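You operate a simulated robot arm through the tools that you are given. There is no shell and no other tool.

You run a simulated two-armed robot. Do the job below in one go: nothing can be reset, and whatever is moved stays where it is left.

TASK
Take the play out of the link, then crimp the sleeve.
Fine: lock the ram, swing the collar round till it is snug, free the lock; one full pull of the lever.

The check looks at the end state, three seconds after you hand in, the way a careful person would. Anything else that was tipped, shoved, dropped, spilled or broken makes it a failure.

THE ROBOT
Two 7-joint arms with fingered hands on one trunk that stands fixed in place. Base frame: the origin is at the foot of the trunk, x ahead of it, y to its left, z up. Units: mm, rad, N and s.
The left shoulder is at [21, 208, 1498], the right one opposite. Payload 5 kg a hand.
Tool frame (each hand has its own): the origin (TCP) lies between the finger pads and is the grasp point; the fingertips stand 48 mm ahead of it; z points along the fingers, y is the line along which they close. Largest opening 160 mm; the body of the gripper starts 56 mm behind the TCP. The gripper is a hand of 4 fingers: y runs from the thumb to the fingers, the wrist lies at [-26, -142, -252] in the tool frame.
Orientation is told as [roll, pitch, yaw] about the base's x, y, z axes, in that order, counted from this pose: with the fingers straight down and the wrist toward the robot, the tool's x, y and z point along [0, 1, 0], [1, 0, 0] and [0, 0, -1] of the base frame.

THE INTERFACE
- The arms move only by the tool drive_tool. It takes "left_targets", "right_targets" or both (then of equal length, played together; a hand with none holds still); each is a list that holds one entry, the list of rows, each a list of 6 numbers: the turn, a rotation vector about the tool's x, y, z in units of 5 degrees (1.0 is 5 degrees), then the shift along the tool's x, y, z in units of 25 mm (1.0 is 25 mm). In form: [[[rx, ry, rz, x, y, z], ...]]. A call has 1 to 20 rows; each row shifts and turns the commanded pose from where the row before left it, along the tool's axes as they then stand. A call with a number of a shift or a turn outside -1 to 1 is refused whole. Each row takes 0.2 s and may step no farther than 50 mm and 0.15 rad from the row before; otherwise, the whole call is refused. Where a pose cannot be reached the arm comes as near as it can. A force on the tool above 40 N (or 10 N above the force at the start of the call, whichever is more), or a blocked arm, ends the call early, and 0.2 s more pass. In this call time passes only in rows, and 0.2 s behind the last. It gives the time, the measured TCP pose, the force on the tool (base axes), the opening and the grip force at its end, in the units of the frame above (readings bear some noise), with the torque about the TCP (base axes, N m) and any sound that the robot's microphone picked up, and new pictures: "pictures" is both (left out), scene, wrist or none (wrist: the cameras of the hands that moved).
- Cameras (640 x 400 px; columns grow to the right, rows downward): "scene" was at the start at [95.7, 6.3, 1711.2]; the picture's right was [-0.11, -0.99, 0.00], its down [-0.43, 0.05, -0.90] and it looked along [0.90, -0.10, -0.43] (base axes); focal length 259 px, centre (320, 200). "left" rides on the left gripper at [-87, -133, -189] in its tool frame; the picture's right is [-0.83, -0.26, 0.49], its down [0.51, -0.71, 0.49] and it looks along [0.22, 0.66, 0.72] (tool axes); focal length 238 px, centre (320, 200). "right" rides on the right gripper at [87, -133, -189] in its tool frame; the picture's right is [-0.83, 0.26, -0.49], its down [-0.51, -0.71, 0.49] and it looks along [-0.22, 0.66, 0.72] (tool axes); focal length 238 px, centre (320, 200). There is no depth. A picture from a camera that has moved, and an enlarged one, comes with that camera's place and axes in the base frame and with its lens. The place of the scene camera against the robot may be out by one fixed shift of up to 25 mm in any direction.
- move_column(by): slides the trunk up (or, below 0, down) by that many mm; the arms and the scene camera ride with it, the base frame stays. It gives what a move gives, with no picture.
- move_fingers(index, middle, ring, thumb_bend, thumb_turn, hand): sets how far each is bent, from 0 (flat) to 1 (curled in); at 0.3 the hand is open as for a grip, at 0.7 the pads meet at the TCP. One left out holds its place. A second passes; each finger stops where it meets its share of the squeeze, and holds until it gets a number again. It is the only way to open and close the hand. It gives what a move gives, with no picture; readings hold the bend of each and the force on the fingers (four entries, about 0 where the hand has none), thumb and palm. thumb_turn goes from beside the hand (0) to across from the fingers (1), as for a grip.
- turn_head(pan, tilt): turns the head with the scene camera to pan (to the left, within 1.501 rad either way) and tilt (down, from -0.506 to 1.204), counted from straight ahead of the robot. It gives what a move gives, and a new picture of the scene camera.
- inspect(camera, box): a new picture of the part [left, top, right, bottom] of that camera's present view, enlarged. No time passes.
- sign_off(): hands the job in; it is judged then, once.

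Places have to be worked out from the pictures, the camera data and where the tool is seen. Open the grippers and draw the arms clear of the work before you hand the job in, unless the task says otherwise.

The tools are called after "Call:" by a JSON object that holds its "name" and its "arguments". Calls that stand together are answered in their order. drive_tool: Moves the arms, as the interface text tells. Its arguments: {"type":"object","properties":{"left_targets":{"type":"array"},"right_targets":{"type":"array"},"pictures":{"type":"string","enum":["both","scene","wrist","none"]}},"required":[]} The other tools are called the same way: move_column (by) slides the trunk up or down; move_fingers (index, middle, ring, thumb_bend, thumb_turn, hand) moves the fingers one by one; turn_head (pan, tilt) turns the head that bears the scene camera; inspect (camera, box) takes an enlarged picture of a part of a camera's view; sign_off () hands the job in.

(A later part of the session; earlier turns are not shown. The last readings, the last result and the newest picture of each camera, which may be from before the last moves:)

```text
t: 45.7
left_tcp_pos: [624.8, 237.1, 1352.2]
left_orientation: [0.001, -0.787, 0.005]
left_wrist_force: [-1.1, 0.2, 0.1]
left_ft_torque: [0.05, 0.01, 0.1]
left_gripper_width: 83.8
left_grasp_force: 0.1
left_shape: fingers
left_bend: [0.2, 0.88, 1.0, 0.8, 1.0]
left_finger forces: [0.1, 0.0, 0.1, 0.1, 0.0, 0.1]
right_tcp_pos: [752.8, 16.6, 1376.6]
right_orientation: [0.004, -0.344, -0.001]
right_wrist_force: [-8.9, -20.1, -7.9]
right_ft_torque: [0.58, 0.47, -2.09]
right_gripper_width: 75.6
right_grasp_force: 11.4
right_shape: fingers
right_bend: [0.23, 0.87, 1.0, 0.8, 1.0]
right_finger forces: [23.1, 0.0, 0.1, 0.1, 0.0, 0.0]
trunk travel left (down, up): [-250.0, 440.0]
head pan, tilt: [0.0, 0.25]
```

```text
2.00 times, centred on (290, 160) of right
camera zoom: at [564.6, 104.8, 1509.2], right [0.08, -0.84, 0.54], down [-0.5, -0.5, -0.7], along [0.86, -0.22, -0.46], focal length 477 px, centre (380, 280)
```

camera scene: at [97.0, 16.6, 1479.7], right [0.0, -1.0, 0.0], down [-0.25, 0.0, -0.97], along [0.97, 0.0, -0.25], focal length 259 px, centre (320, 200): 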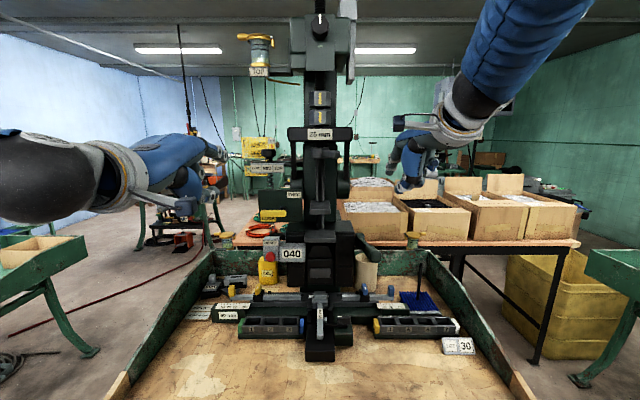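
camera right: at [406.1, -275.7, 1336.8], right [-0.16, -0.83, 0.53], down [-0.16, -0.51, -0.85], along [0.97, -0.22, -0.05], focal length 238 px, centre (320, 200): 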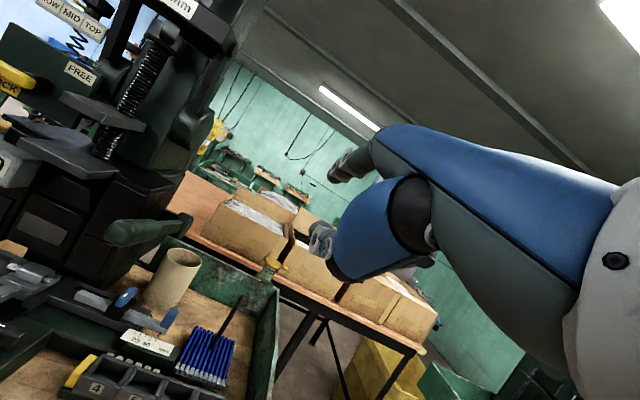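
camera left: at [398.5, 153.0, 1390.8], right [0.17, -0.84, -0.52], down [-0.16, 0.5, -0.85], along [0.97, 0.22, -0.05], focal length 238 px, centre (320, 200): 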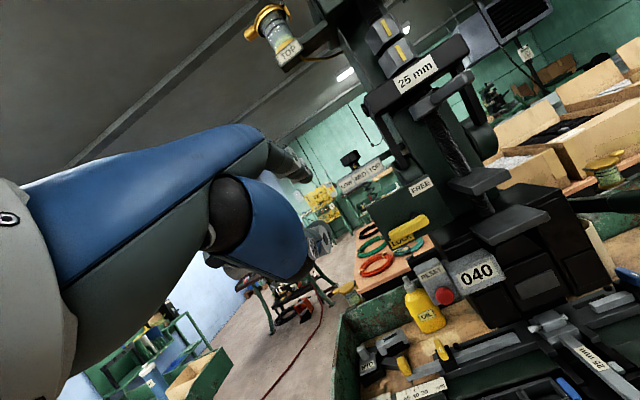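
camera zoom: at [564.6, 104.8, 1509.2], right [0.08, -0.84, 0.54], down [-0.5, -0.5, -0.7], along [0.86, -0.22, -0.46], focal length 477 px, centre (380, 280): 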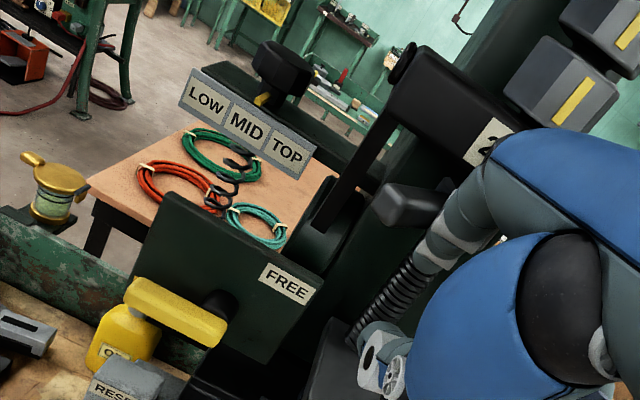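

The left travel ends near −33° with about 23 N square to the handle. So the full range runs from about 33° left to about 47° right, and it started 10° left. I'll back the right finger off and measure the collar gap at this end against the other end.

Call:
{"name": "drive_tool", "arguments": {"right_targets": [[[0, 0, 0, -0.5, 0, 0], [0, 0, 0, -0.5, 0, 0], [0, 0, 0, -0.4, 0, 0], [0, 0, 0, -1, -0.2, -0.07], [0, 0, 0, -1, -0.2, -0.07], [0, 0, 0, -1, 0, 0], [0, 0, 0, -1, 0, 0], [0, 0, 0, -1, 0, 0], [0, 0, 0, -1, 0, 0], [0, 0, 0, -1, 0, 0], [0, 0, 0, -1, 0, 0]]], "pictures": "scene"}}

Call:
{"name": "inspect", "arguments": {"camera": "scene", "box": [304, 136, 336, 160]}}

Call:
{"name": "inspect", "arguments": {"camera": "scene", "box": [272, 120, 368, 180]}}

Call:
{"name": "inspect", "arguments": {"camera": "left", "box": [380, 40, 500, 120]}}

```text
t: 48.1
left_tcp_pos: [624.5, 239.8, 1351.0]
left_orientation: [-0.002, -0.785, 0.006]
left_wrist_force: [0.7, -1.2, 0.3]
left_ft_torque: [0.06, -0.02, 0.08]
left_gripper_width: 84.0
left_grasp_force: 0.1
left_shape: fingers
left_bend: [0.2, 0.88, 1.0, 0.8, 1.0]
left_finger forces: [0.0, 0.0, 0.0, 0.0, 0.0, 0.0]
right_tcp_pos: [744.0, -215.2, 1377.6]
right_orientation: [0.003, -0.347, 0.0]
right_wrist_force: [0.4, -1.6, 0.9]
right_ft_torque: [0.07, -0.04, 0.03]
right_gripper_width: 83.5
right_grasp_force: 0.0
right_shape: fingers
right_bend: [0.2, 0.87, 1.0, 0.8, 1.0]
right_finger forces: [0.1, 0.0, 0.0, 0.0, 0.1, 0.0]
trunk travel left (down, up): [-250.0, 440.0]
head pan, tilt: [0.0, 0.25]
camera scene: at [97.3, 14.9, 1479.7], right [0.0, -1.0, 0.0], down [-0.25, 0.0, -0.97], along [0.97, 0.0, -0.25], focal length 259 px, centre (320, 200)
```

scene: 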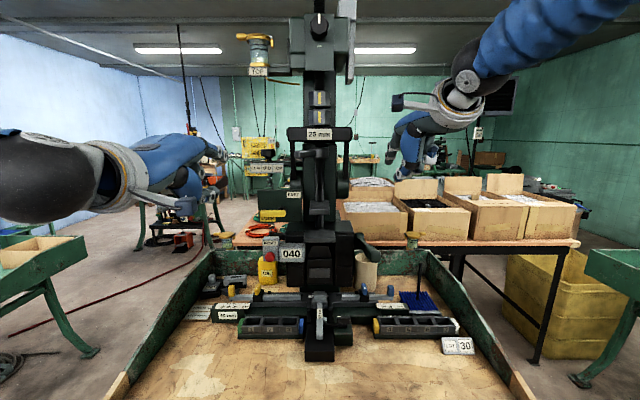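

```text
16.00 times, centred on (320, 148) of scene
camera zoom: at [97.3, 14.9, 1479.7], right [0.0, -1.0, 0.0], down [-0.25, 0.0, -0.97], along [0.97, 0.0, -0.25], focal length 4144 px, centre (320, 1032)
```

zoom: 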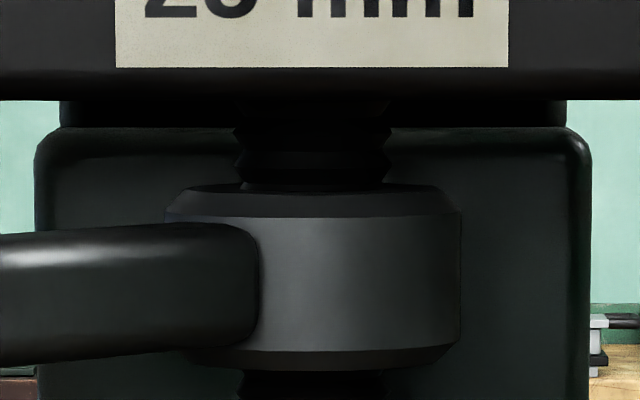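

```text
6.67 times, centred on (320, 150) of scene
camera zoom: at [97.3, 14.9, 1479.7], right [0.0, -1.0, 0.0], down [-0.25, 0.0, -0.97], along [0.97, 0.0, -0.25], focal length 1727 px, centre (320, 533)
```

zoom: 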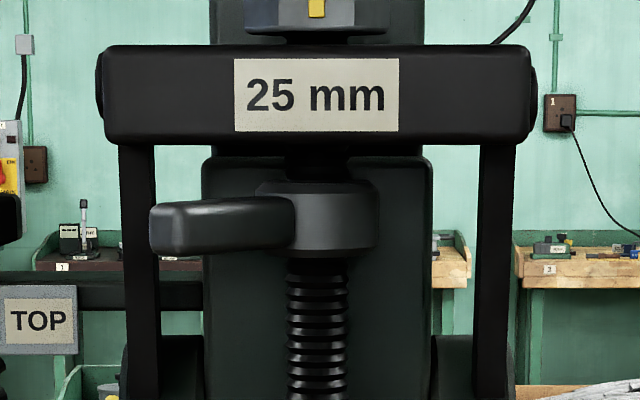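

```text
5.00 times, centred on (440, 80) of left
camera zoom: at [398.2, 149.4, 1391.3], right [0.17, -0.83, -0.53], down [-0.16, 0.5, -0.85], along [0.97, 0.22, -0.05], focal length 1192 px, centre (-280, 800)
```

zoom: 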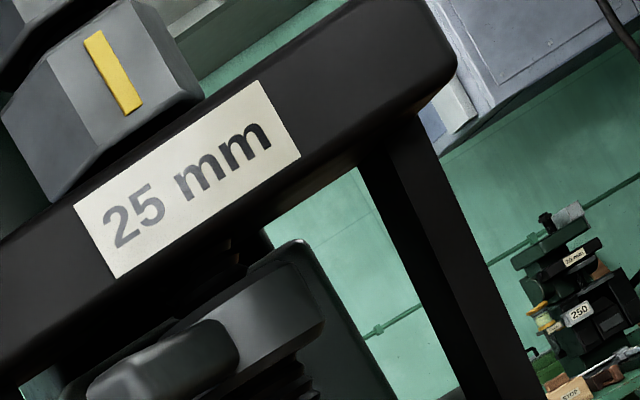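

The two stops are symmetric, about ±45°, and the gap looks identical, so pictures can't say which end is snug. With the ram locked, the lever's free travel will show the play, so I'll feel the lever lightly with the collar at each end. First I open the right hand and turn it to grasp the lever from above: fingers down, closing across the lever.

Call:
{"name": "drive_tool", "arguments": {"right_targets": [[[1, 0, 0, -0.8, 0, 0], [1, 0, 0, -0.8, 0, 0], [1, 0, 0, -0.8, 0, 0], [1, 0, 0, 0, 0, 0], [0, 0, -1, 0, 0, 0], [0, 0, -1, 0, 0, 0], [0, 0, -1, 0, 0, 0], [0, 0, -1, 0, 0, 0], [0, 0, -1, 0, 0, 0], [0, 0, -1, 0, 0, 0], [0, 0, -1, 0, 0, 0], [0, 0, -1, 0, 0, 0], [0, 0, -1, 0, 0, 0], [0, 0, -1, 0, 0, 0], [0, 0, -1, 0, 0, 0], [0, 0, -1, 0, 0, 0]]], "pictures": "both"}}

Call:
{"name": "move_fingers", "arguments": {"hand": "right", "index": 0.3, "middle": 0.3, "ring": 0.3, "thumb_bend": 0.3, "thumb_turn": 1.0}}

```text
t: 51.5
left_tcp_pos: [625.3, 240.4, 1349.4]
left_orientation: [-0.003, -0.787, 0.009]
left_wrist_force: [0.2, 0.2, -0.2]
left_ft_torque: [-0.01, 0.01, -0.02]
left_gripper_width: 83.8
left_grasp_force: 0.1
left_shape: fingers
left_bend: [0.2, 0.88, 1.0, 0.8, 1.0]
left_finger forces: [0.0, 0.0, 0.0, 0.0, 0.1, 0.0]
right_tcp_pos: [744.7, -272.0, 1375.3]
right_orientation: [0.003, 0.001, 1.049]
right_wrist_force: [0.0, -0.2, 0.2]
right_ft_torque: [-0.01, 0.06, 0.03]
right_gripper_width: 83.6
right_grasp_force: 0.0
right_shape: fingers
right_bend: [0.2, 0.87, 1.0, 0.8, 1.0]
right_finger forces: [0.0, 0.0, 0.0, 0.0, 0.1, 0.0]
trunk travel left (down, up): [-250.0, 440.0]
head pan, tilt: [0.0, 0.25]
camera scene: at [98.2, 16.5, 1479.6], right [0.0, -1.0, 0.0], down [-0.25, 0.0, -0.97], along [0.97, 0.0, -0.25], focal length 259 px, centre (320, 200)
camera right: at [605.4, -343.5, 1564.0], right [0.85, -0.19, 0.48], down [0.08, -0.87, -0.49], along [0.51, 0.46, -0.72], focal length 238 px, centre (320, 200)
```

scene: 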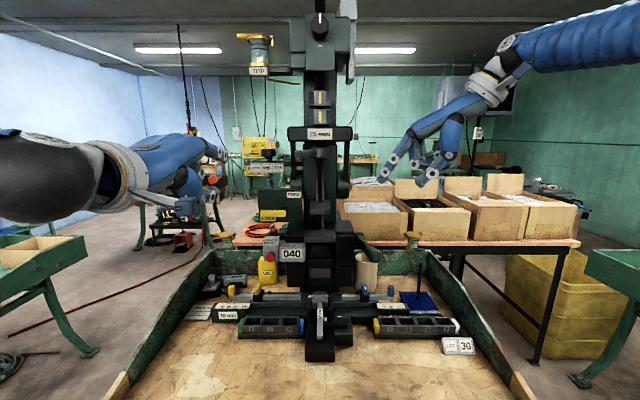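
right: 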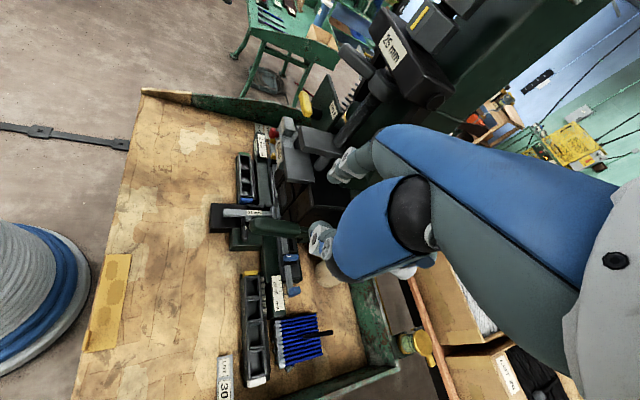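

```text
t: 52.5
left_tcp_pos: [626.2, 240.7, 1351.3]
left_orientation: [-0.005, -0.785, 0.009]
left_wrist_force: [0.1, 0.0, 0.7]
left_ft_torque: [-0.01, 0.01, 0.01]
left_gripper_width: 83.7
left_grasp_force: 0.1
left_shape: fingers
left_bend: [0.2, 0.88, 1.0, 0.8, 1.0]
left_finger forces: [0.0, 0.1, 0.0, 0.0, 0.1, 0.0]
right_tcp_pos: [745.8, -272.3, 1375.2]
right_orientation: [0.003, 0.0, 1.049]
right_wrist_force: [-0.1, 0.7, -0.2]
right_ft_torque: [0.02, 0.01, 0.02]
right_gripper_width: 169.9
right_grasp_force: 0.1
right_shape: fingers
right_bend: [0.3, 0.3, 0.3, 0.3, 0.98]
right_finger forces: [0.0, 0.0, 0.1, 0.0, 0.1, 0.0]
trunk travel left (down, up): [-250.0, 440.0]
head pan, tilt: [0.0, 0.25]
```

The right camera now looks down over the lever and the tray. I'll zoom in to locate the lever grip precisely.

Call:
{"name": "inspect", "arguments": {"camera": "right", "box": [200, 150, 360, 310]}}

Call:
{"name": "inspect", "arguments": {"camera": "scene", "box": [320, 200, 448, 320]}}

Call:
{"name": "inspect", "arguments": {"camera": "left", "box": [400, 160, 640, 360]}}

```text
2.50 times, centred on (280, 230) of right
camera zoom: at [604.7, -343.1, 1564.2], right [0.85, -0.19, 0.48], down [0.08, -0.87, -0.49], along [0.51, 0.46, -0.72], focal length 596 px, centre (420, 125)
```

zoom: 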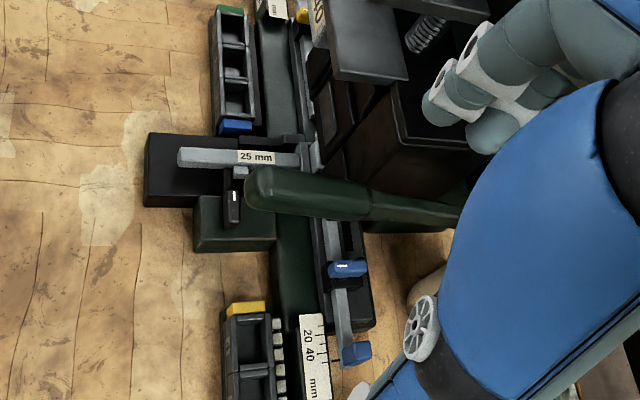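

```text
3.33 times, centred on (384, 260) of scene
camera zoom: at [97.5, 16.4, 1479.7], right [0.0, -1.0, 0.0], down [-0.25, 0.0, -0.97], along [0.97, 0.0, -0.25], focal length 863 px, centre (107, 0)
```

zoom: 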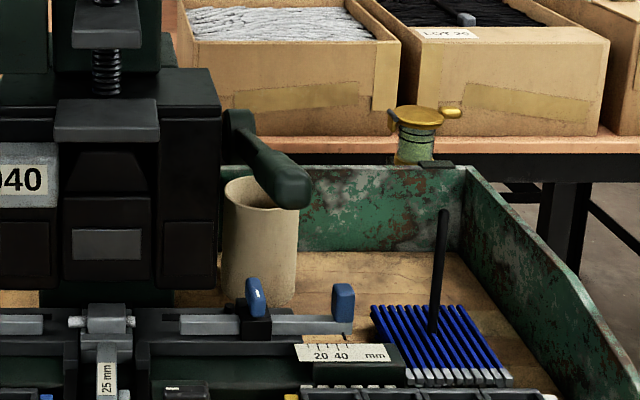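

```text
2.00 times, centred on (520, 260) of left
camera zoom: at [398.5, 150.8, 1391.1], right [0.17, -0.83, -0.53], down [-0.16, 0.5, -0.85], along [0.97, 0.22, -0.05], focal length 477 px, centre (-80, 80)
```

zoom: 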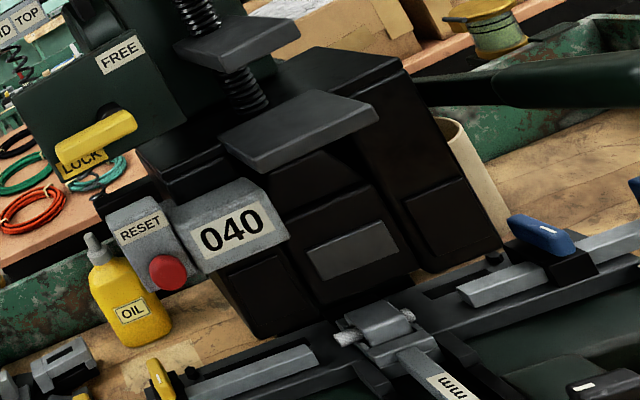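

The lever grip's end is at about (733, -150, 1149), rising slightly toward the robot, diameter about 36 mm. I'll finish the yaw to 90°, then place the open right hand above the grip at x≈785.

Call:
{"name": "drive_tool", "arguments": {"right_targets": [[[0, 0, -1, 0, 0, 0], [0, 0, -1, 0, 0, 0], [0, 0, -1, 0, 0, 0], [0, 0, -1, 0, 0, 0], [0, 0, -1, 0, 0, 0], [0, 0, -1, 0, 0, 0], [0, 0, 0, -0.314, 0.97, 0.4], [0, 0, 0, -0.314, 0.97, 0.4], [0, 0, 0, -0.314, 0.97, 0.4], [0, 0, 0, -0.314, 0.97, 0.4], [0, 0, 0, -0.314, 0.97, 0.4], [0, 0, 0, 0, 0, 1], [0, 0, 0, 0, 0, 1], [0, 0, 0, 0, 0, 1]]], "pictures": "both"}}

```text
t: 55.5
left_tcp_pos: [625.2, 240.1, 1351.7]
left_orientation: [-0.003, -0.785, 0.009]
left_wrist_force: [1.0, -0.1, -0.6]
left_ft_torque: [0.03, 0.03, 0.0]
left_gripper_width: 83.7
left_grasp_force: 0.1
left_shape: fingers
left_bend: [0.2, 0.88, 1.0, 0.8, 1.0]
left_finger forces: [0.0, 0.0, 0.0, 0.1, 0.1, 0.1]
right_tcp_pos: [782.2, -151.5, 1250.7]
right_orientation: [0.002, -0.001, 1.574]
right_wrist_force: [0.1, -0.7, 0.3]
right_ft_torque: [0.03, 0.0, -0.03]
right_gripper_width: 170.3
right_grasp_force: 0.0
right_shape: fingers
right_bend: [0.3, 0.3, 0.3, 0.3, 0.98]
right_finger forces: [0.1, 0.0, 0.0, 0.0, 0.1, 0.0]
trunk travel left (down, up): [-250.0, 440.0]
head pan, tilt: [0.0, 0.25]
camera scene: at [97.8, 15.9, 1479.6], right [0.0, -1.0, 0.0], down [-0.25, 0.0, -0.97], along [0.97, 0.0, -0.25], focal length 259 px, centre (320, 200)
camera right: at [696.9, -284.4, 1438.9], right [0.84, 0.26, 0.49], down [0.51, -0.71, -0.49], along [0.22, 0.66, -0.72], focal length 238 px, centre (320, 200)
```

scene: 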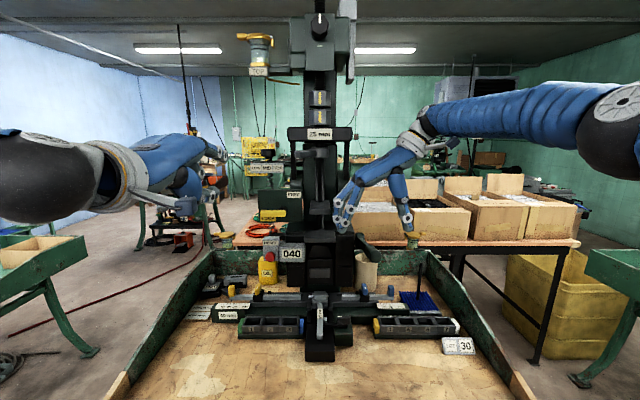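
right: 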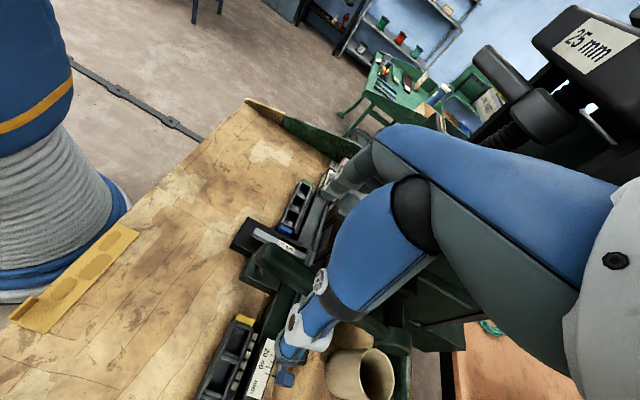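

Call:
{"name": "inspect", "arguments": {"camera": "scene", "box": [310, 150, 438, 270]}}

Call:
{"name": "inspect", "arguments": {"camera": "right", "box": [200, 100, 440, 380]}}

Call:
{"name": "inspect", "arguments": {"camera": "left", "box": [480, 80, 640, 280]}}

```text
3.33 times, centred on (374, 210) of scene
camera zoom: at [97.8, 15.9, 1479.6], right [0.0, -1.0, 0.0], down [-0.25, 0.0, -0.97], along [0.97, 0.0, -0.25], focal length 863 px, centre (140, 167)
```

zoom: 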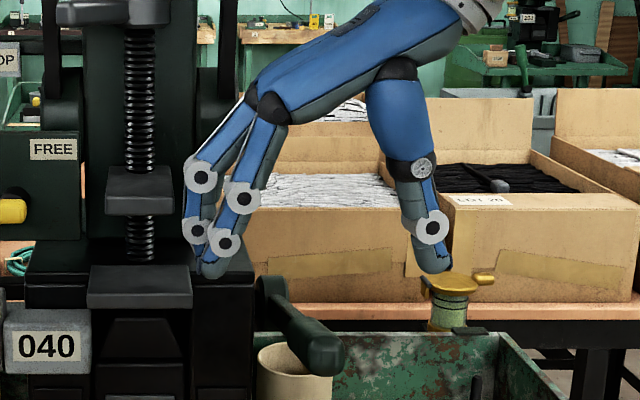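

```text
1.43 times, centred on (320, 240) of right
camera zoom: at [696.9, -284.4, 1438.9], right [0.84, 0.26, 0.49], down [0.51, -0.71, -0.49], along [0.22, 0.66, -0.72], focal length 340 px, centre (320, 143)
```

zoom: 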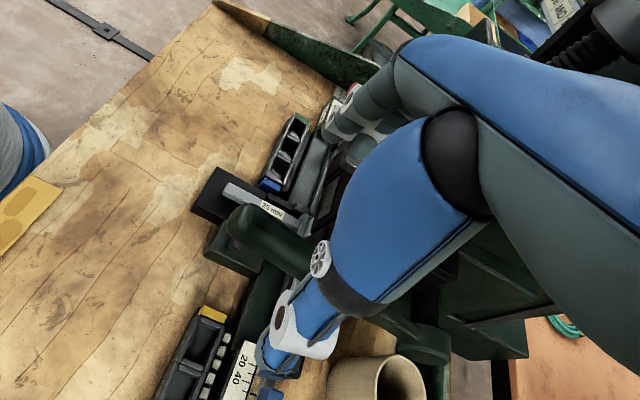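

```text
2.00 times, centred on (560, 180) of left
camera zoom: at [398.7, 150.4, 1391.1], right [0.17, -0.83, -0.53], down [-0.16, 0.5, -0.85], along [0.97, 0.22, -0.05], focal length 477 px, centre (-160, 240)
```

zoom: 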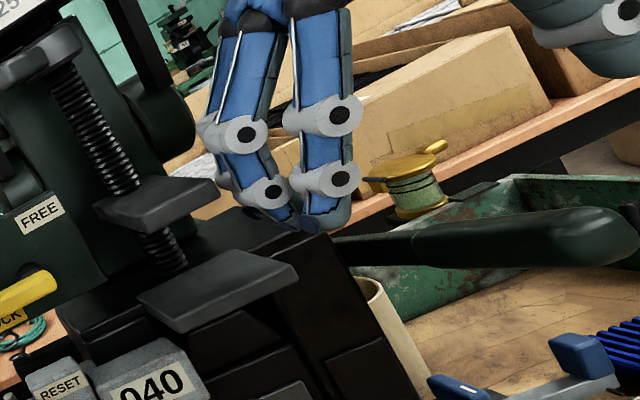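

The hand straddles the lever evenly, with fingers left and thumb right. I'll descend so the grip sits deep in the hand without pressing on it, then look.

Call:
{"name": "drive_tool", "arguments": {"right_targets": [[[0, 0, 0, 0, 0, 0.9], [0, 0, 0, 0, 0, 0.9], [0, 0, 0, 0, 0, 0.9], [0, 0, 0, 0, 0, 0.8], [0, 0, 0, 0, 0, 0.6], [0, 0, 0, 0, 0, 0.4], [0, 0, 0, 0, 0, 0.3]]], "pictures": "none"}}

Call:
{"name": "inspect", "arguments": {"camera": "scene", "box": [310, 170, 438, 270]}}

Call:
{"name": "inspect", "arguments": {"camera": "left", "box": [500, 100, 640, 280]}}

Call:
{"name": "inspect", "arguments": {"camera": "right", "box": [200, 100, 440, 380]}}

```text
t: 57.1
left_tcp_pos: [623.2, 240.3, 1350.3]
left_orientation: [-0.004, -0.783, 0.006]
left_wrist_force: [0.7, -0.8, 0.1]
left_ft_torque: [-0.02, -0.01, -0.02]
left_gripper_width: 84.0
left_grasp_force: 0.1
left_shape: fingers
left_bend: [0.2, 0.88, 1.0, 0.8, 1.0]
left_finger forces: [0.1, 0.0, 0.0, 0.0, 0.0, 0.0]
right_tcp_pos: [781.3, -149.9, 1132.0]
right_orientation: [0.004, 0.0, 1.575]
right_wrist_force: [-10.1, -3.1, 3.5]
right_ft_torque: [0.52, -0.46, 0.99]
right_gripper_width: 170.1
right_grasp_force: 5.5
right_shape: fingers
right_bend: [0.3, 0.3, 0.3, 0.3, 0.98]
right_finger forces: [0.0, 10.9, 1.1, 0.0, 0.0, 0.0]
trunk travel left (down, up): [-250.0, 440.0]
head pan, tilt: [0.0, 0.25]
```

```text
4.00 times, centred on (374, 220) of scene
camera zoom: at [96.6, 16.4, 1479.7], right [0.0, -1.0, 0.0], down [-0.25, 0.0, -0.97], along [0.97, 0.0, -0.25], focal length 1036 px, centre (104, 120)
```

zoom: 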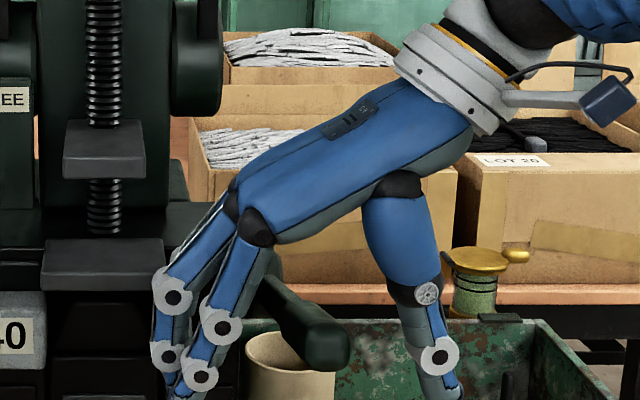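

```text
2.22 times, centred on (570, 190) of left
camera zoom: at [397.6, 150.9, 1391.3], right [0.17, -0.83, -0.53], down [-0.16, 0.5, -0.85], along [0.97, 0.22, -0.05], focal length 530 px, centre (-236, 222)
```

zoom: 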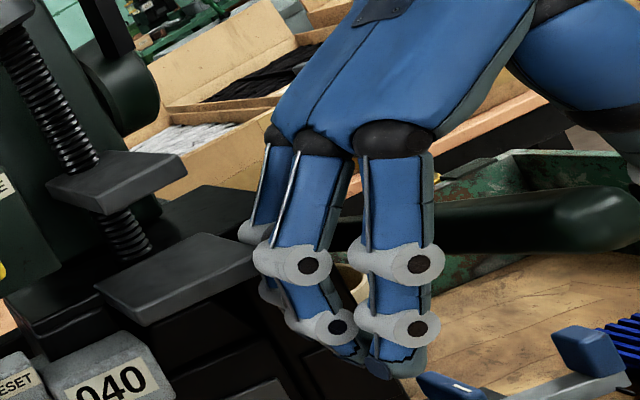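

```text
1.43 times, centred on (320, 240) of right
camera zoom: at [695.6, -283.0, 1319.6], right [0.84, 0.26, 0.48], down [0.51, -0.71, -0.49], along [0.21, 0.66, -0.72], focal length 340 px, centre (320, 143)
```

zoom: 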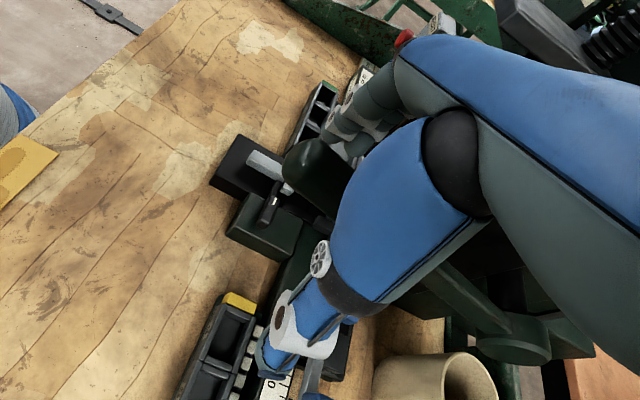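

The middle finger is touching something with about 11 N pointing back toward the robot, likely the die block's front. I'll shift the hand 25 mm toward the robot to clear it.

Call:
{"name": "drive_tool", "arguments": {"right_targets": [[[0, 0, 0, 0.5, 0, 0], [0, 0, 0, 0.5, 0, 0]]], "pictures": "none"}}

Call:
{"name": "inspect", "arguments": {"camera": "scene", "box": [320, 200, 400, 270]}}

Call:
{"name": "inspect", "arguments": {"camera": "left", "box": [500, 100, 640, 280]}}

```text
t: 57.7
left_tcp_pos: [623.5, 241.0, 1351.0]
left_orientation: [-0.001, -0.786, 0.008]
left_wrist_force: [0.6, -0.9, -0.3]
left_ft_torque: [0.03, 0.0, 0.03]
left_gripper_width: 83.3
left_grasp_force: 0.0
left_shape: fingers
left_bend: [0.2, 0.88, 1.0, 0.8, 1.0]
left_finger forces: [0.0, 0.0, 0.0, 0.0, 0.0, 0.0]
right_tcp_pos: [757.3, -151.0, 1132.3]
right_orientation: [0.002, -0.001, 1.571]
right_wrist_force: [0.0, -1.5, 1.4]
right_ft_torque: [0.05, -0.08, -0.05]
right_gripper_width: 170.3
right_grasp_force: 0.5
right_shape: fingers
right_bend: [0.3, 0.3, 0.3, 0.3, 0.98]
right_finger forces: [0.0, 0.1, 1.1, 0.1, 0.0, 0.0]
trunk travel left (down, up): [-250.0, 440.0]
head pan, tilt: [0.0, 0.25]
```

```text
5.71 times, centred on (360, 235) of scene
camera zoom: at [96.7, 16.3, 1479.8], right [0.0, -1.0, 0.0], down [-0.25, 0.0, -0.97], along [0.97, 0.0, -0.25], focal length 1480 px, centre (91, 0)
```

zoom: 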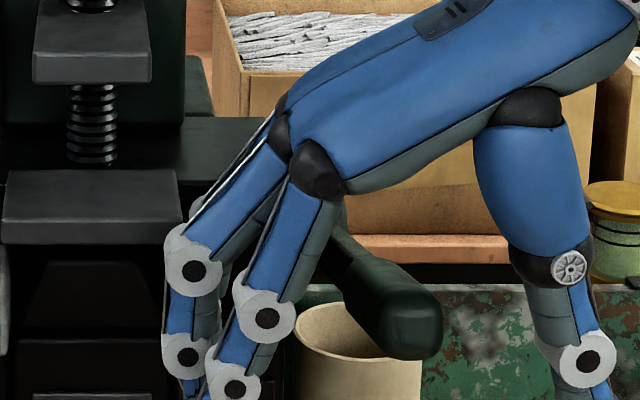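

```text
2.22 times, centred on (570, 190) of left
camera zoom: at [397.6, 150.8, 1391.5], right [0.17, -0.83, -0.53], down [-0.16, 0.5, -0.85], along [0.97, 0.22, -0.05], focal length 530 px, centre (-236, 222)
```

zoom: 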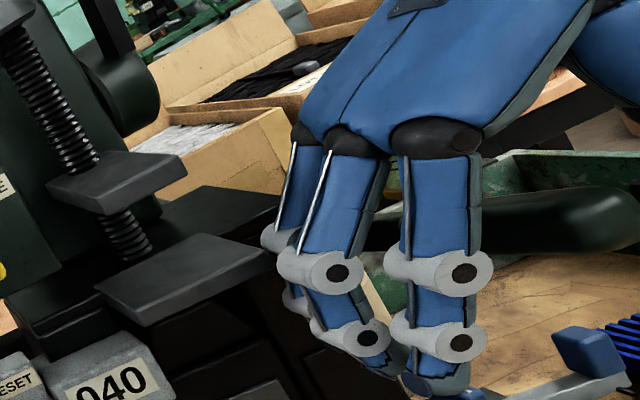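

The contact is cleared. I'll lower another 15 mm and close the hand around the grip.

Call:
{"name": "drive_tool", "arguments": {"right_targets": [[[0, 0, 0, 0, 0, 0.3], [0, 0, 0, 0, 0, 0.3]]], "pictures": "none"}}

Call:
{"name": "move_fingers", "arguments": {"hand": "right", "index": 0.6, "middle": 0.6, "ring": 0.6, "thumb_bend": 0.6, "thumb_turn": 1.0}}

Call:
{"name": "inspect", "arguments": {"camera": "scene", "box": [320, 200, 400, 270]}}

Call:
{"name": "inspect", "arguments": {"camera": "left", "box": [500, 100, 640, 280]}}

```text
t: 58.3
left_tcp_pos: [625.0, 241.8, 1350.3]
left_orientation: [-0.003, -0.785, 0.008]
left_wrist_force: [0.1, 0.7, 0.1]
left_ft_torque: [0.01, 0.01, 0.0]
left_gripper_width: 83.7
left_grasp_force: 0.1
left_shape: fingers
left_bend: [0.2, 0.88, 1.0, 0.8, 1.0]
left_finger forces: [0.1, 0.0, 0.0, 0.0, 0.1, 0.1]
right_tcp_pos: [758.0, -150.4, 1114.4]
right_orientation: [0.002, -0.002, 1.572]
right_wrist_force: [-0.1, 0.4, 0.6]
right_ft_torque: [-0.02, 0.02, 0.02]
right_gripper_width: 170.1
right_grasp_force: 0.0
right_shape: fingers
right_bend: [0.3, 0.3, 0.3, 0.3, 0.98]
right_finger forces: [0.0, 0.0, 0.1, 0.0, 0.0, 0.0]
trunk travel left (down, up): [-250.0, 440.0]
head pan, tilt: [0.0, 0.25]
```

```text
t: 59.3
left_tcp_pos: [624.5, 240.0, 1350.6]
left_orientation: [-0.004, -0.786, 0.008]
left_wrist_force: [-0.8, -0.1, -0.7]
left_ft_torque: [0.02, 0.04, 0.0]
left_gripper_width: 84.0
left_grasp_force: 0.0
left_shape: fingers
left_bend: [0.2, 0.88, 1.0, 0.8, 1.0]
left_finger forces: [0.0, 0.0, 0.0, 0.0, 0.0, 0.1]
right_tcp_pos: [757.2, -149.8, 1115.6]
right_orientation: [0.001, -0.002, 1.573]
right_wrist_force: [0.6, 0.0, -0.1]
right_ft_torque: [-0.02, 0.03, 0.01]
right_gripper_width: 51.6
right_grasp_force: 0.0
right_shape: fingers
right_bend: [0.6, 0.6, 0.6, 0.6, 1.0]
right_finger forces: [0.0, 0.1, 0.1, 0.1, 0.0, 0.0]
trunk travel left (down, up): [-250.0, 440.0]
head pan, tilt: [0.0, 0.25]
```

```text
5.71 times, centred on (360, 235) of scene
camera zoom: at [97.5, 16.5, 1479.7], right [0.0, -1.0, 0.0], down [-0.25, 0.0, -0.97], along [0.97, 0.0, -0.25], focal length 1480 px, centre (91, 0)
```

zoom: 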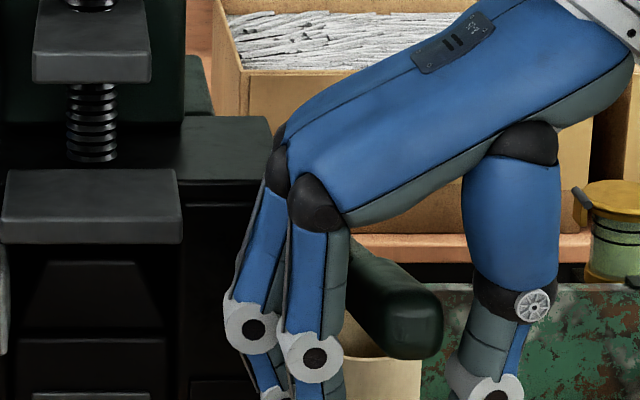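

```text
2.22 times, centred on (570, 190) of left
camera zoom: at [398.5, 150.9, 1391.1], right [0.17, -0.83, -0.53], down [-0.16, 0.5, -0.85], along [0.97, 0.22, -0.05], focal length 530 px, centre (-236, 222)
```

zoom: 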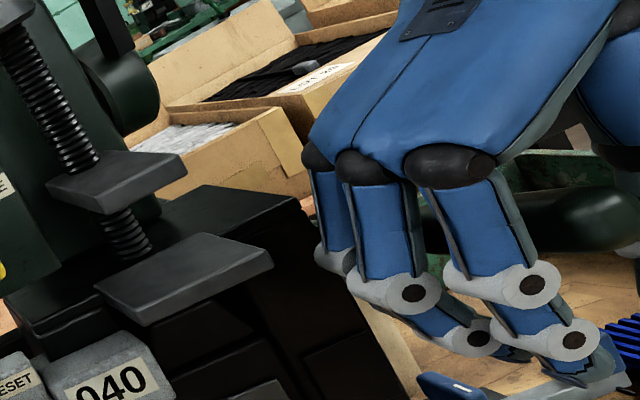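

The fingers are around the grip, not yet touching. I'll close them to 0.7 so the lever is caged between palm and fingers, then lower slowly until the palm meets the lever.

Call:
{"name": "move_fingers", "arguments": {"hand": "right", "index": 0.68, "middle": 0.68, "ring": 0.68, "thumb_bend": 0.68}}

Call:
{"name": "drive_tool", "arguments": {"right_targets": [[[0, 0, 0, 0, 0, 0.2], [0, 0, 0, 0, 0, 0.2]]], "pictures": "none"}}

Call:
{"name": "inspect", "arguments": {"camera": "scene", "box": [320, 200, 400, 270]}}

```text
t: 60.3
left_tcp_pos: [625.8, 241.4, 1351.8]
left_orientation: [-0.002, -0.786, 0.01]
left_wrist_force: [-0.6, 0.7, 0.6]
left_ft_torque: [-0.02, -0.01, 0.02]
left_gripper_width: 84.0
left_grasp_force: 0.0
left_shape: fingers
left_bend: [0.2, 0.88, 1.0, 0.8, 1.0]
left_finger forces: [0.0, 0.0, 0.0, 0.0, 0.0, 0.0]
right_tcp_pos: [758.0, -151.2, 1115.1]
right_orientation: [0.0, -0.003, 1.572]
right_wrist_force: [-0.9, 0.2, -0.7]
right_ft_torque: [-0.01, 0.01, -0.01]
right_gripper_width: 20.7
right_grasp_force: 0.1
right_shape: fingers
right_bend: [0.68, 0.68, 0.68, 0.68, 1.0]
right_finger forces: [0.0, 0.0, 0.0, 0.0, 0.0, 0.0]
trunk travel left (down, up): [-250.0, 440.0]
head pan, tilt: [0.0, 0.25]
```

```text
t: 60.9
left_tcp_pos: [624.6, 241.0, 1350.7]
left_orientation: [-0.003, -0.784, 0.009]
left_wrist_force: [-0.4, -0.9, 0.2]
left_ft_torque: [-0.03, -0.01, 0.0]
left_gripper_width: 83.9
left_grasp_force: 0.0
left_shape: fingers
left_bend: [0.2, 0.88, 1.0, 0.8, 1.0]
left_finger forces: [0.0, 0.0, 0.0, 0.0, 0.0, 0.0]
right_tcp_pos: [757.8, -151.1, 1105.3]
right_orientation: [0.003, -0.001, 1.572]
right_wrist_force: [-0.1, 0.4, -0.1]
right_ft_torque: [0.06, -0.01, -0.02]
right_gripper_width: 20.8
right_grasp_force: 0.1
right_shape: fingers
right_bend: [0.68, 0.68, 0.68, 0.68, 1.0]
right_finger forces: [0.0, 0.1, 0.0, 0.1, 0.0, 0.0]
trunk travel left (down, up): [-250.0, 440.0]
head pan, tilt: [0.0, 0.25]
```

```text
5.71 times, centred on (360, 235) of scene
camera zoom: at [97.7, 16.4, 1479.7], right [0.0, -1.0, 0.0], down [-0.25, 0.0, -0.97], along [0.97, 0.0, -0.25], focal length 1480 px, centre (91, 0)
```

zoom: 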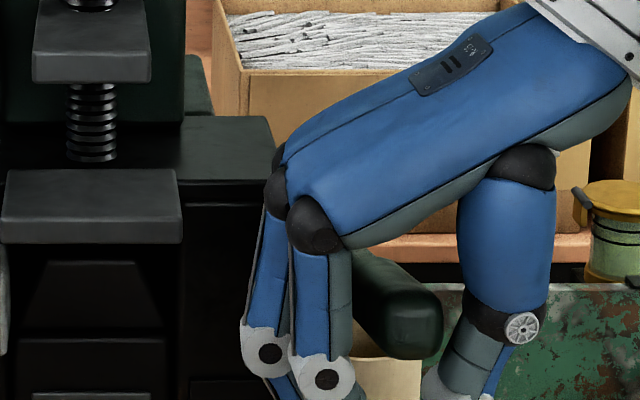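

No contact yet; the lever sits loose in the cage. I'll lower in 4 mm steps to feel first contact and then how far it gives.

Call:
{"name": "drive_tool", "arguments": {"right_targets": [[[0, 0, 0, 0, 0, 0.2], [0, 0, 0, 0, 0, 0.2]]], "pictures": "none"}}

Call:
{"name": "drive_tool", "arguments": {"right_targets": [[[0, 0, 0, 0, 0, 0.2]]], "pictures": "none"}}

Call:
{"name": "drive_tool", "arguments": {"right_targets": [[[0, 0, 0, 0, 0, 0.2]]], "pictures": "none"}}

Call:
{"name": "inspect", "arguments": {"camera": "scene", "box": [320, 200, 400, 270]}}

```text
t: 61.5
left_tcp_pos: [624.8, 240.3, 1351.6]
left_orientation: [-0.004, -0.787, 0.009]
left_wrist_force: [0.0, 0.4, 0.9]
left_ft_torque: [-0.03, 0.0, -0.02]
left_gripper_width: 83.8
left_grasp_force: 0.1
left_shape: fingers
left_bend: [0.2, 0.88, 1.0, 0.8, 1.0]
left_finger forces: [0.0, 0.0, 0.1, 0.1, 0.0, 0.1]
right_tcp_pos: [757.5, -149.1, 1095.2]
right_orientation: [0.001, -0.002, 1.571]
right_wrist_force: [-1.3, -0.6, 0.7]
right_ft_torque: [-0.01, -0.05, -0.03]
right_gripper_width: 20.4
right_grasp_force: 0.1
right_shape: fingers
right_bend: [0.68, 0.68, 0.68, 0.68, 1.0]
right_finger forces: [0.1, 0.0, 0.0, 0.1, 0.0, 0.0]
trunk travel left (down, up): [-250.0, 440.0]
head pan, tilt: [0.0, 0.25]
```

```text
t: 61.9
left_tcp_pos: [625.0, 240.7, 1351.2]
left_orientation: [-0.003, -0.786, 0.008]
left_wrist_force: [0.5, 0.1, -0.7]
left_ft_torque: [0.01, 0.0, 0.01]
left_gripper_width: 83.9
left_grasp_force: 0.0
left_shape: fingers
left_bend: [0.2, 0.88, 1.0, 0.8, 1.0]
left_finger forces: [0.0, 0.0, 0.0, 0.0, 0.1, 0.1]
right_tcp_pos: [757.2, -151.1, 1092.1]
right_orientation: [0.003, -0.002, 1.573]
right_wrist_force: [0.7, 0.4, 0.6]
right_ft_torque: [0.04, 0.01, -0.01]
right_gripper_width: 20.4
right_grasp_force: 0.2
right_shape: fingers
right_bend: [0.68, 0.68, 0.68, 0.68, 1.0]
right_finger forces: [0.0, 0.0, 0.0, 0.0, 0.0, 0.1]
trunk travel left (down, up): [-250.0, 440.0]
head pan, tilt: [0.0, 0.25]
```

```text
t: 62.3
left_tcp_pos: [624.4, 240.1, 1349.8]
left_orientation: [-0.005, -0.786, 0.008]
left_wrist_force: [0.0, 0.5, -0.5]
left_ft_torque: [0.01, 0.01, 0.0]
left_gripper_width: 83.7
left_grasp_force: 0.0
left_shape: fingers
left_bend: [0.2, 0.88, 1.0, 0.8, 1.0]
left_finger forces: [0.1, 0.1, 0.0, 0.1, 0.1, 0.0]
right_tcp_pos: [757.9, -150.2, 1086.0]
right_orientation: [0.004, -0.001, 1.569]
right_wrist_force: [0.1, 0.2, -0.1]
right_ft_torque: [-0.02, 0.06, 0.01]
right_gripper_width: 20.8
right_grasp_force: 0.0
right_shape: fingers
right_bend: [0.68, 0.68, 0.68, 0.68, 1.0]
right_finger forces: [0.0, 0.0, 0.0, 0.1, 0.0, 0.1]
trunk travel left (down, up): [-250.0, 440.0]
head pan, tilt: [0.0, 0.25]
```

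```text
5.71 times, centred on (360, 235) of scene
camera zoom: at [98.0, 16.3, 1479.6], right [0.0, -1.0, 0.0], down [-0.25, 0.0, -0.97], along [0.97, 0.0, -0.25], focal length 1480 px, centre (91, 0)
```

zoom: 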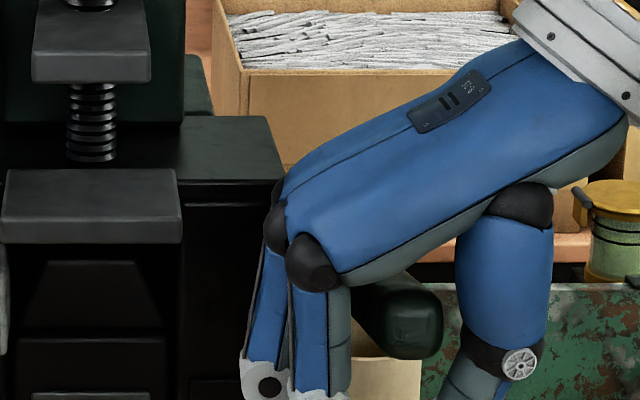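

Still no contact, though the palm is nearly on the grip. I'll continue in small steps.

Call:
{"name": "drive_tool", "arguments": {"right_targets": [[[0, 0, 0, 0, 0, 0.2]]], "pictures": "none"}}

Call:
{"name": "drive_tool", "arguments": {"right_targets": [[[0, 0, 0, 0, 0, 0.2]]], "pictures": "none"}}

Call:
{"name": "drive_tool", "arguments": {"right_targets": [[[0, 0, 0, 0, 0, 0.2]]], "pictures": "none"}}

Call:
{"name": "inspect", "arguments": {"camera": "scene", "box": [320, 200, 400, 270]}}

```text
t: 62.7
left_tcp_pos: [625.0, 240.7, 1350.0]
left_orientation: [-0.002, -0.785, 0.009]
left_wrist_force: [-0.1, -0.1, -0.2]
left_ft_torque: [-0.01, 0.03, 0.02]
left_gripper_width: 83.8
left_grasp_force: 0.1
left_shape: fingers
left_bend: [0.2, 0.88, 1.0, 0.8, 1.0]
left_finger forces: [0.0, 0.0, 0.1, 0.1, 0.1, 0.1]
right_tcp_pos: [758.2, -151.4, 1080.0]
right_orientation: [0.001, -0.001, 1.571]
right_wrist_force: [-0.2, -0.6, -0.2]
right_ft_torque: [0.07, 0.0, 0.0]
right_gripper_width: 20.9
right_grasp_force: 0.0
right_shape: fingers
right_bend: [0.68, 0.68, 0.68, 0.68, 1.0]
right_finger forces: [0.0, 0.0, 0.1, 0.0, 0.1, 0.0]
trunk travel left (down, up): [-250.0, 440.0]
head pan, tilt: [0.0, 0.25]
```

```text
t: 63.1
left_tcp_pos: [623.6, 239.4, 1351.4]
left_orientation: [-0.005, -0.786, 0.008]
left_wrist_force: [-0.4, -0.3, 0.1]
left_ft_torque: [-0.02, 0.01, 0.02]
left_gripper_width: 84.0
left_grasp_force: 0.0
left_shape: fingers
left_bend: [0.2, 0.88, 1.0, 0.8, 1.0]
left_finger forces: [0.0, 0.1, 0.1, 0.0, 0.0, 0.1]
right_tcp_pos: [758.2, -150.9, 1076.2]
right_orientation: [0.001, 0.0, 1.573]
right_wrist_force: [-1.6, 0.3, 3.7]
right_ft_torque: [0.01, -0.03, -0.02]
right_gripper_width: 20.9
right_grasp_force: 1.5
right_shape: fingers
right_bend: [0.68, 0.68, 0.68, 0.68, 1.0]
right_finger forces: [0.0, 0.1, 0.1, 0.0, 0.0, 3.7]
trunk travel left (down, up): [-250.0, 440.0]
head pan, tilt: [0.0, 0.25]
```

```text
t: 63.5
left_tcp_pos: [623.2, 240.1, 1350.7]
left_orientation: [-0.003, -0.785, 0.009]
left_wrist_force: [-0.3, 0.1, 0.7]
left_ft_torque: [-0.02, 0.01, -0.02]
left_gripper_width: 83.7
left_grasp_force: 0.0
left_shape: fingers
left_bend: [0.2, 0.88, 1.0, 0.8, 1.0]
left_finger forces: [0.1, 0.0, 0.0, 0.1, 0.0, 0.0]
right_tcp_pos: [759.1, -150.8, 1069.8]
right_orientation: [0.002, -0.003, 1.572]
right_wrist_force: [-3.0, 2.7, 3.8]
right_ft_torque: [-0.2, -0.12, 0.01]
right_gripper_width: 20.8
right_grasp_force: 2.3
right_shape: fingers
right_bend: [0.68, 0.68, 0.68, 0.68, 1.0]
right_finger forces: [0.0, 0.0, 0.0, 0.1, 0.1, 4.5]
trunk travel left (down, up): [-250.0, 440.0]
head pan, tilt: [0.0, 0.25]
```

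```text
5.71 times, centred on (360, 235) of scene
camera zoom: at [97.2, 16.8, 1479.7], right [0.0, -1.0, 0.0], down [-0.25, 0.0, -0.97], along [0.97, 0.0, -0.25], focal length 1480 px, centre (91, 0)
```

zoom: 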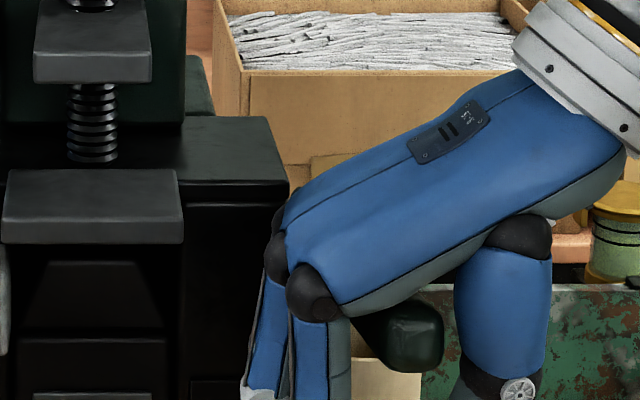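

Contact: the palm reads about 4 N and the lever gave 6 mm under it, so there is free travel at this collar position. I'll continue a few millimetres at a time to find where it firms up.

Call:
{"name": "drive_tool", "arguments": {"right_targets": [[[0, 0, 0, 0, 0, 0.2]]], "pictures": "none"}}

Call:
{"name": "drive_tool", "arguments": {"right_targets": [[[0, 0, 0, 0, 0, 0.2]]], "pictures": "none"}}

Call:
{"name": "inspect", "arguments": {"camera": "scene", "box": [272, 120, 400, 270]}}

```text
t: 63.9
left_tcp_pos: [625.5, 240.4, 1350.0]
left_orientation: [-0.003, -0.785, 0.009]
left_wrist_force: [0.6, -0.1, 0.1]
left_ft_torque: [-0.03, 0.01, 0.02]
left_gripper_width: 83.9
left_grasp_force: 0.0
left_shape: fingers
left_bend: [0.2, 0.88, 1.0, 0.8, 1.0]
left_finger forces: [0.0, 0.1, 0.0, 0.0, 0.1, 0.0]
right_tcp_pos: [758.0, -150.1, 1064.7]
right_orientation: [0.001, -0.001, 1.573]
right_wrist_force: [-2.9, 3.0, 4.1]
right_ft_torque: [-0.17, -0.16, 0.04]
right_gripper_width: 20.7
right_grasp_force: 2.1
right_shape: fingers
right_bend: [0.68, 0.68, 0.68, 0.68, 1.0]
right_finger forces: [0.1, 0.1, 0.1, 0.0, 0.1, 4.3]
trunk travel left (down, up): [-250.0, 440.0]
head pan, tilt: [0.0, 0.25]
```

```text
t: 64.3
left_tcp_pos: [624.2, 240.2, 1352.5]
left_orientation: [-0.004, -0.786, 0.009]
left_wrist_force: [0.1, -0.7, 0.1]
left_ft_torque: [0.04, 0.02, 0.01]
left_gripper_width: 84.0
left_grasp_force: 0.1
left_shape: fingers
left_bend: [0.2, 0.88, 1.0, 0.8, 1.0]
left_finger forces: [0.0, 0.0, 0.1, 0.0, 0.1, 0.0]
right_tcp_pos: [757.2, -150.6, 1060.4]
right_orientation: [0.002, -0.002, 1.571]
right_wrist_force: [-3.0, 3.5, 4.9]
right_ft_torque: [-0.15, -0.13, 0.0]
right_gripper_width: 20.7
right_grasp_force: 2.4
right_shape: fingers
right_bend: [0.68, 0.68, 0.68, 0.68, 1.0]
right_finger forces: [0.0, 0.0, 0.0, 0.1, 0.0, 4.6]
trunk travel left (down, up): [-250.0, 440.0]
head pan, tilt: [0.0, 0.25]
```

```text
2.67 times, centred on (336, 195) of scene
camera zoom: at [97.2, 16.6, 1479.7], right [0.0, -1.0, 0.0], down [-0.25, 0.0, -0.97], along [0.97, 0.0, -0.25], focal length 691 px, centre (277, 213)
```

zoom: 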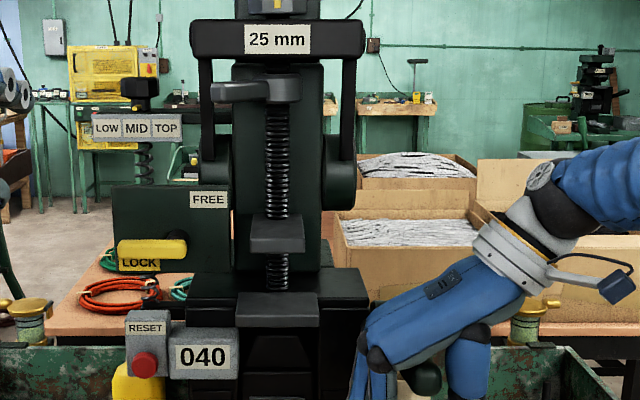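

The lever has given about 16 mm at a steady 4–5 N with no firm stop. I'll check whether the crossbar or ram has moved with it.

Call:
{"name": "inspect", "arguments": {"camera": "scene", "box": [272, 120, 368, 180]}}

Call:
{"name": "inspect", "arguments": {"camera": "scene", "box": [240, 160, 368, 240]}}

Call:
{"name": "inspect", "arguments": {"camera": "scene", "box": [304, 136, 336, 160]}}

```text
6.67 times, centred on (320, 150) of scene
camera zoom: at [97.2, 16.6, 1479.7], right [0.0, -1.0, 0.0], down [-0.25, 0.0, -0.97], along [0.97, 0.0, -0.25], focal length 1727 px, centre (320, 533)
```

zoom: 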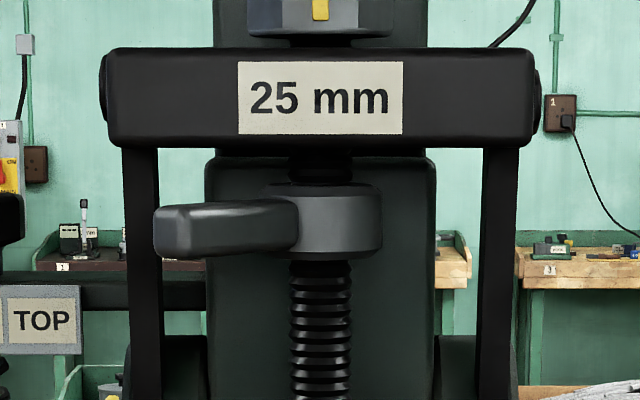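

```text
5.00 times, centred on (304, 200) of scene
camera zoom: at [97.2, 16.6, 1479.7], right [0.0, -1.0, 0.0], down [-0.25, 0.0, -0.97], along [0.97, 0.0, -0.25], focal length 1295 px, centre (400, 200)
```

zoom: 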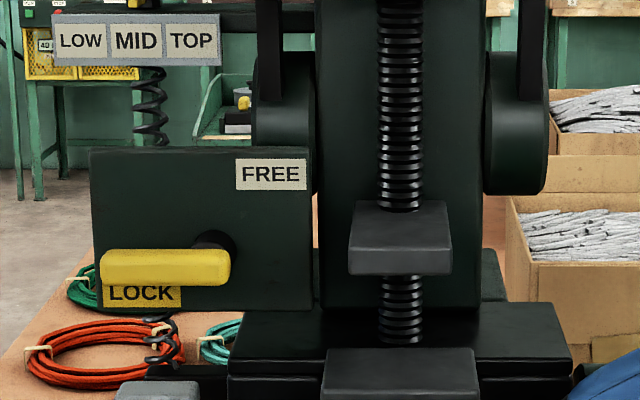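

```text
16.00 times, centred on (320, 148) of scene
camera zoom: at [97.2, 16.6, 1479.7], right [0.0, -1.0, 0.0], down [-0.25, 0.0, -0.97], along [0.97, 0.0, -0.25], focal length 4144 px, centre (320, 1032)
```

zoom: 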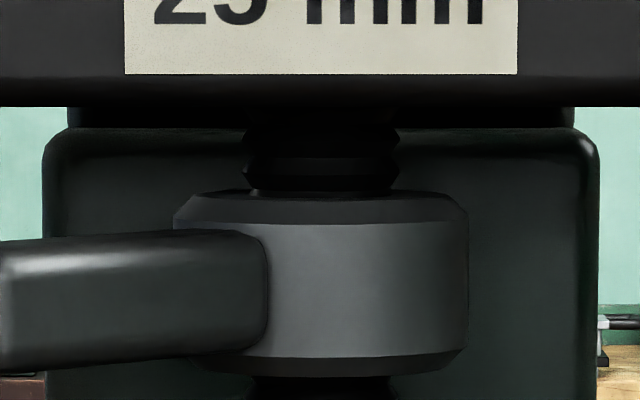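

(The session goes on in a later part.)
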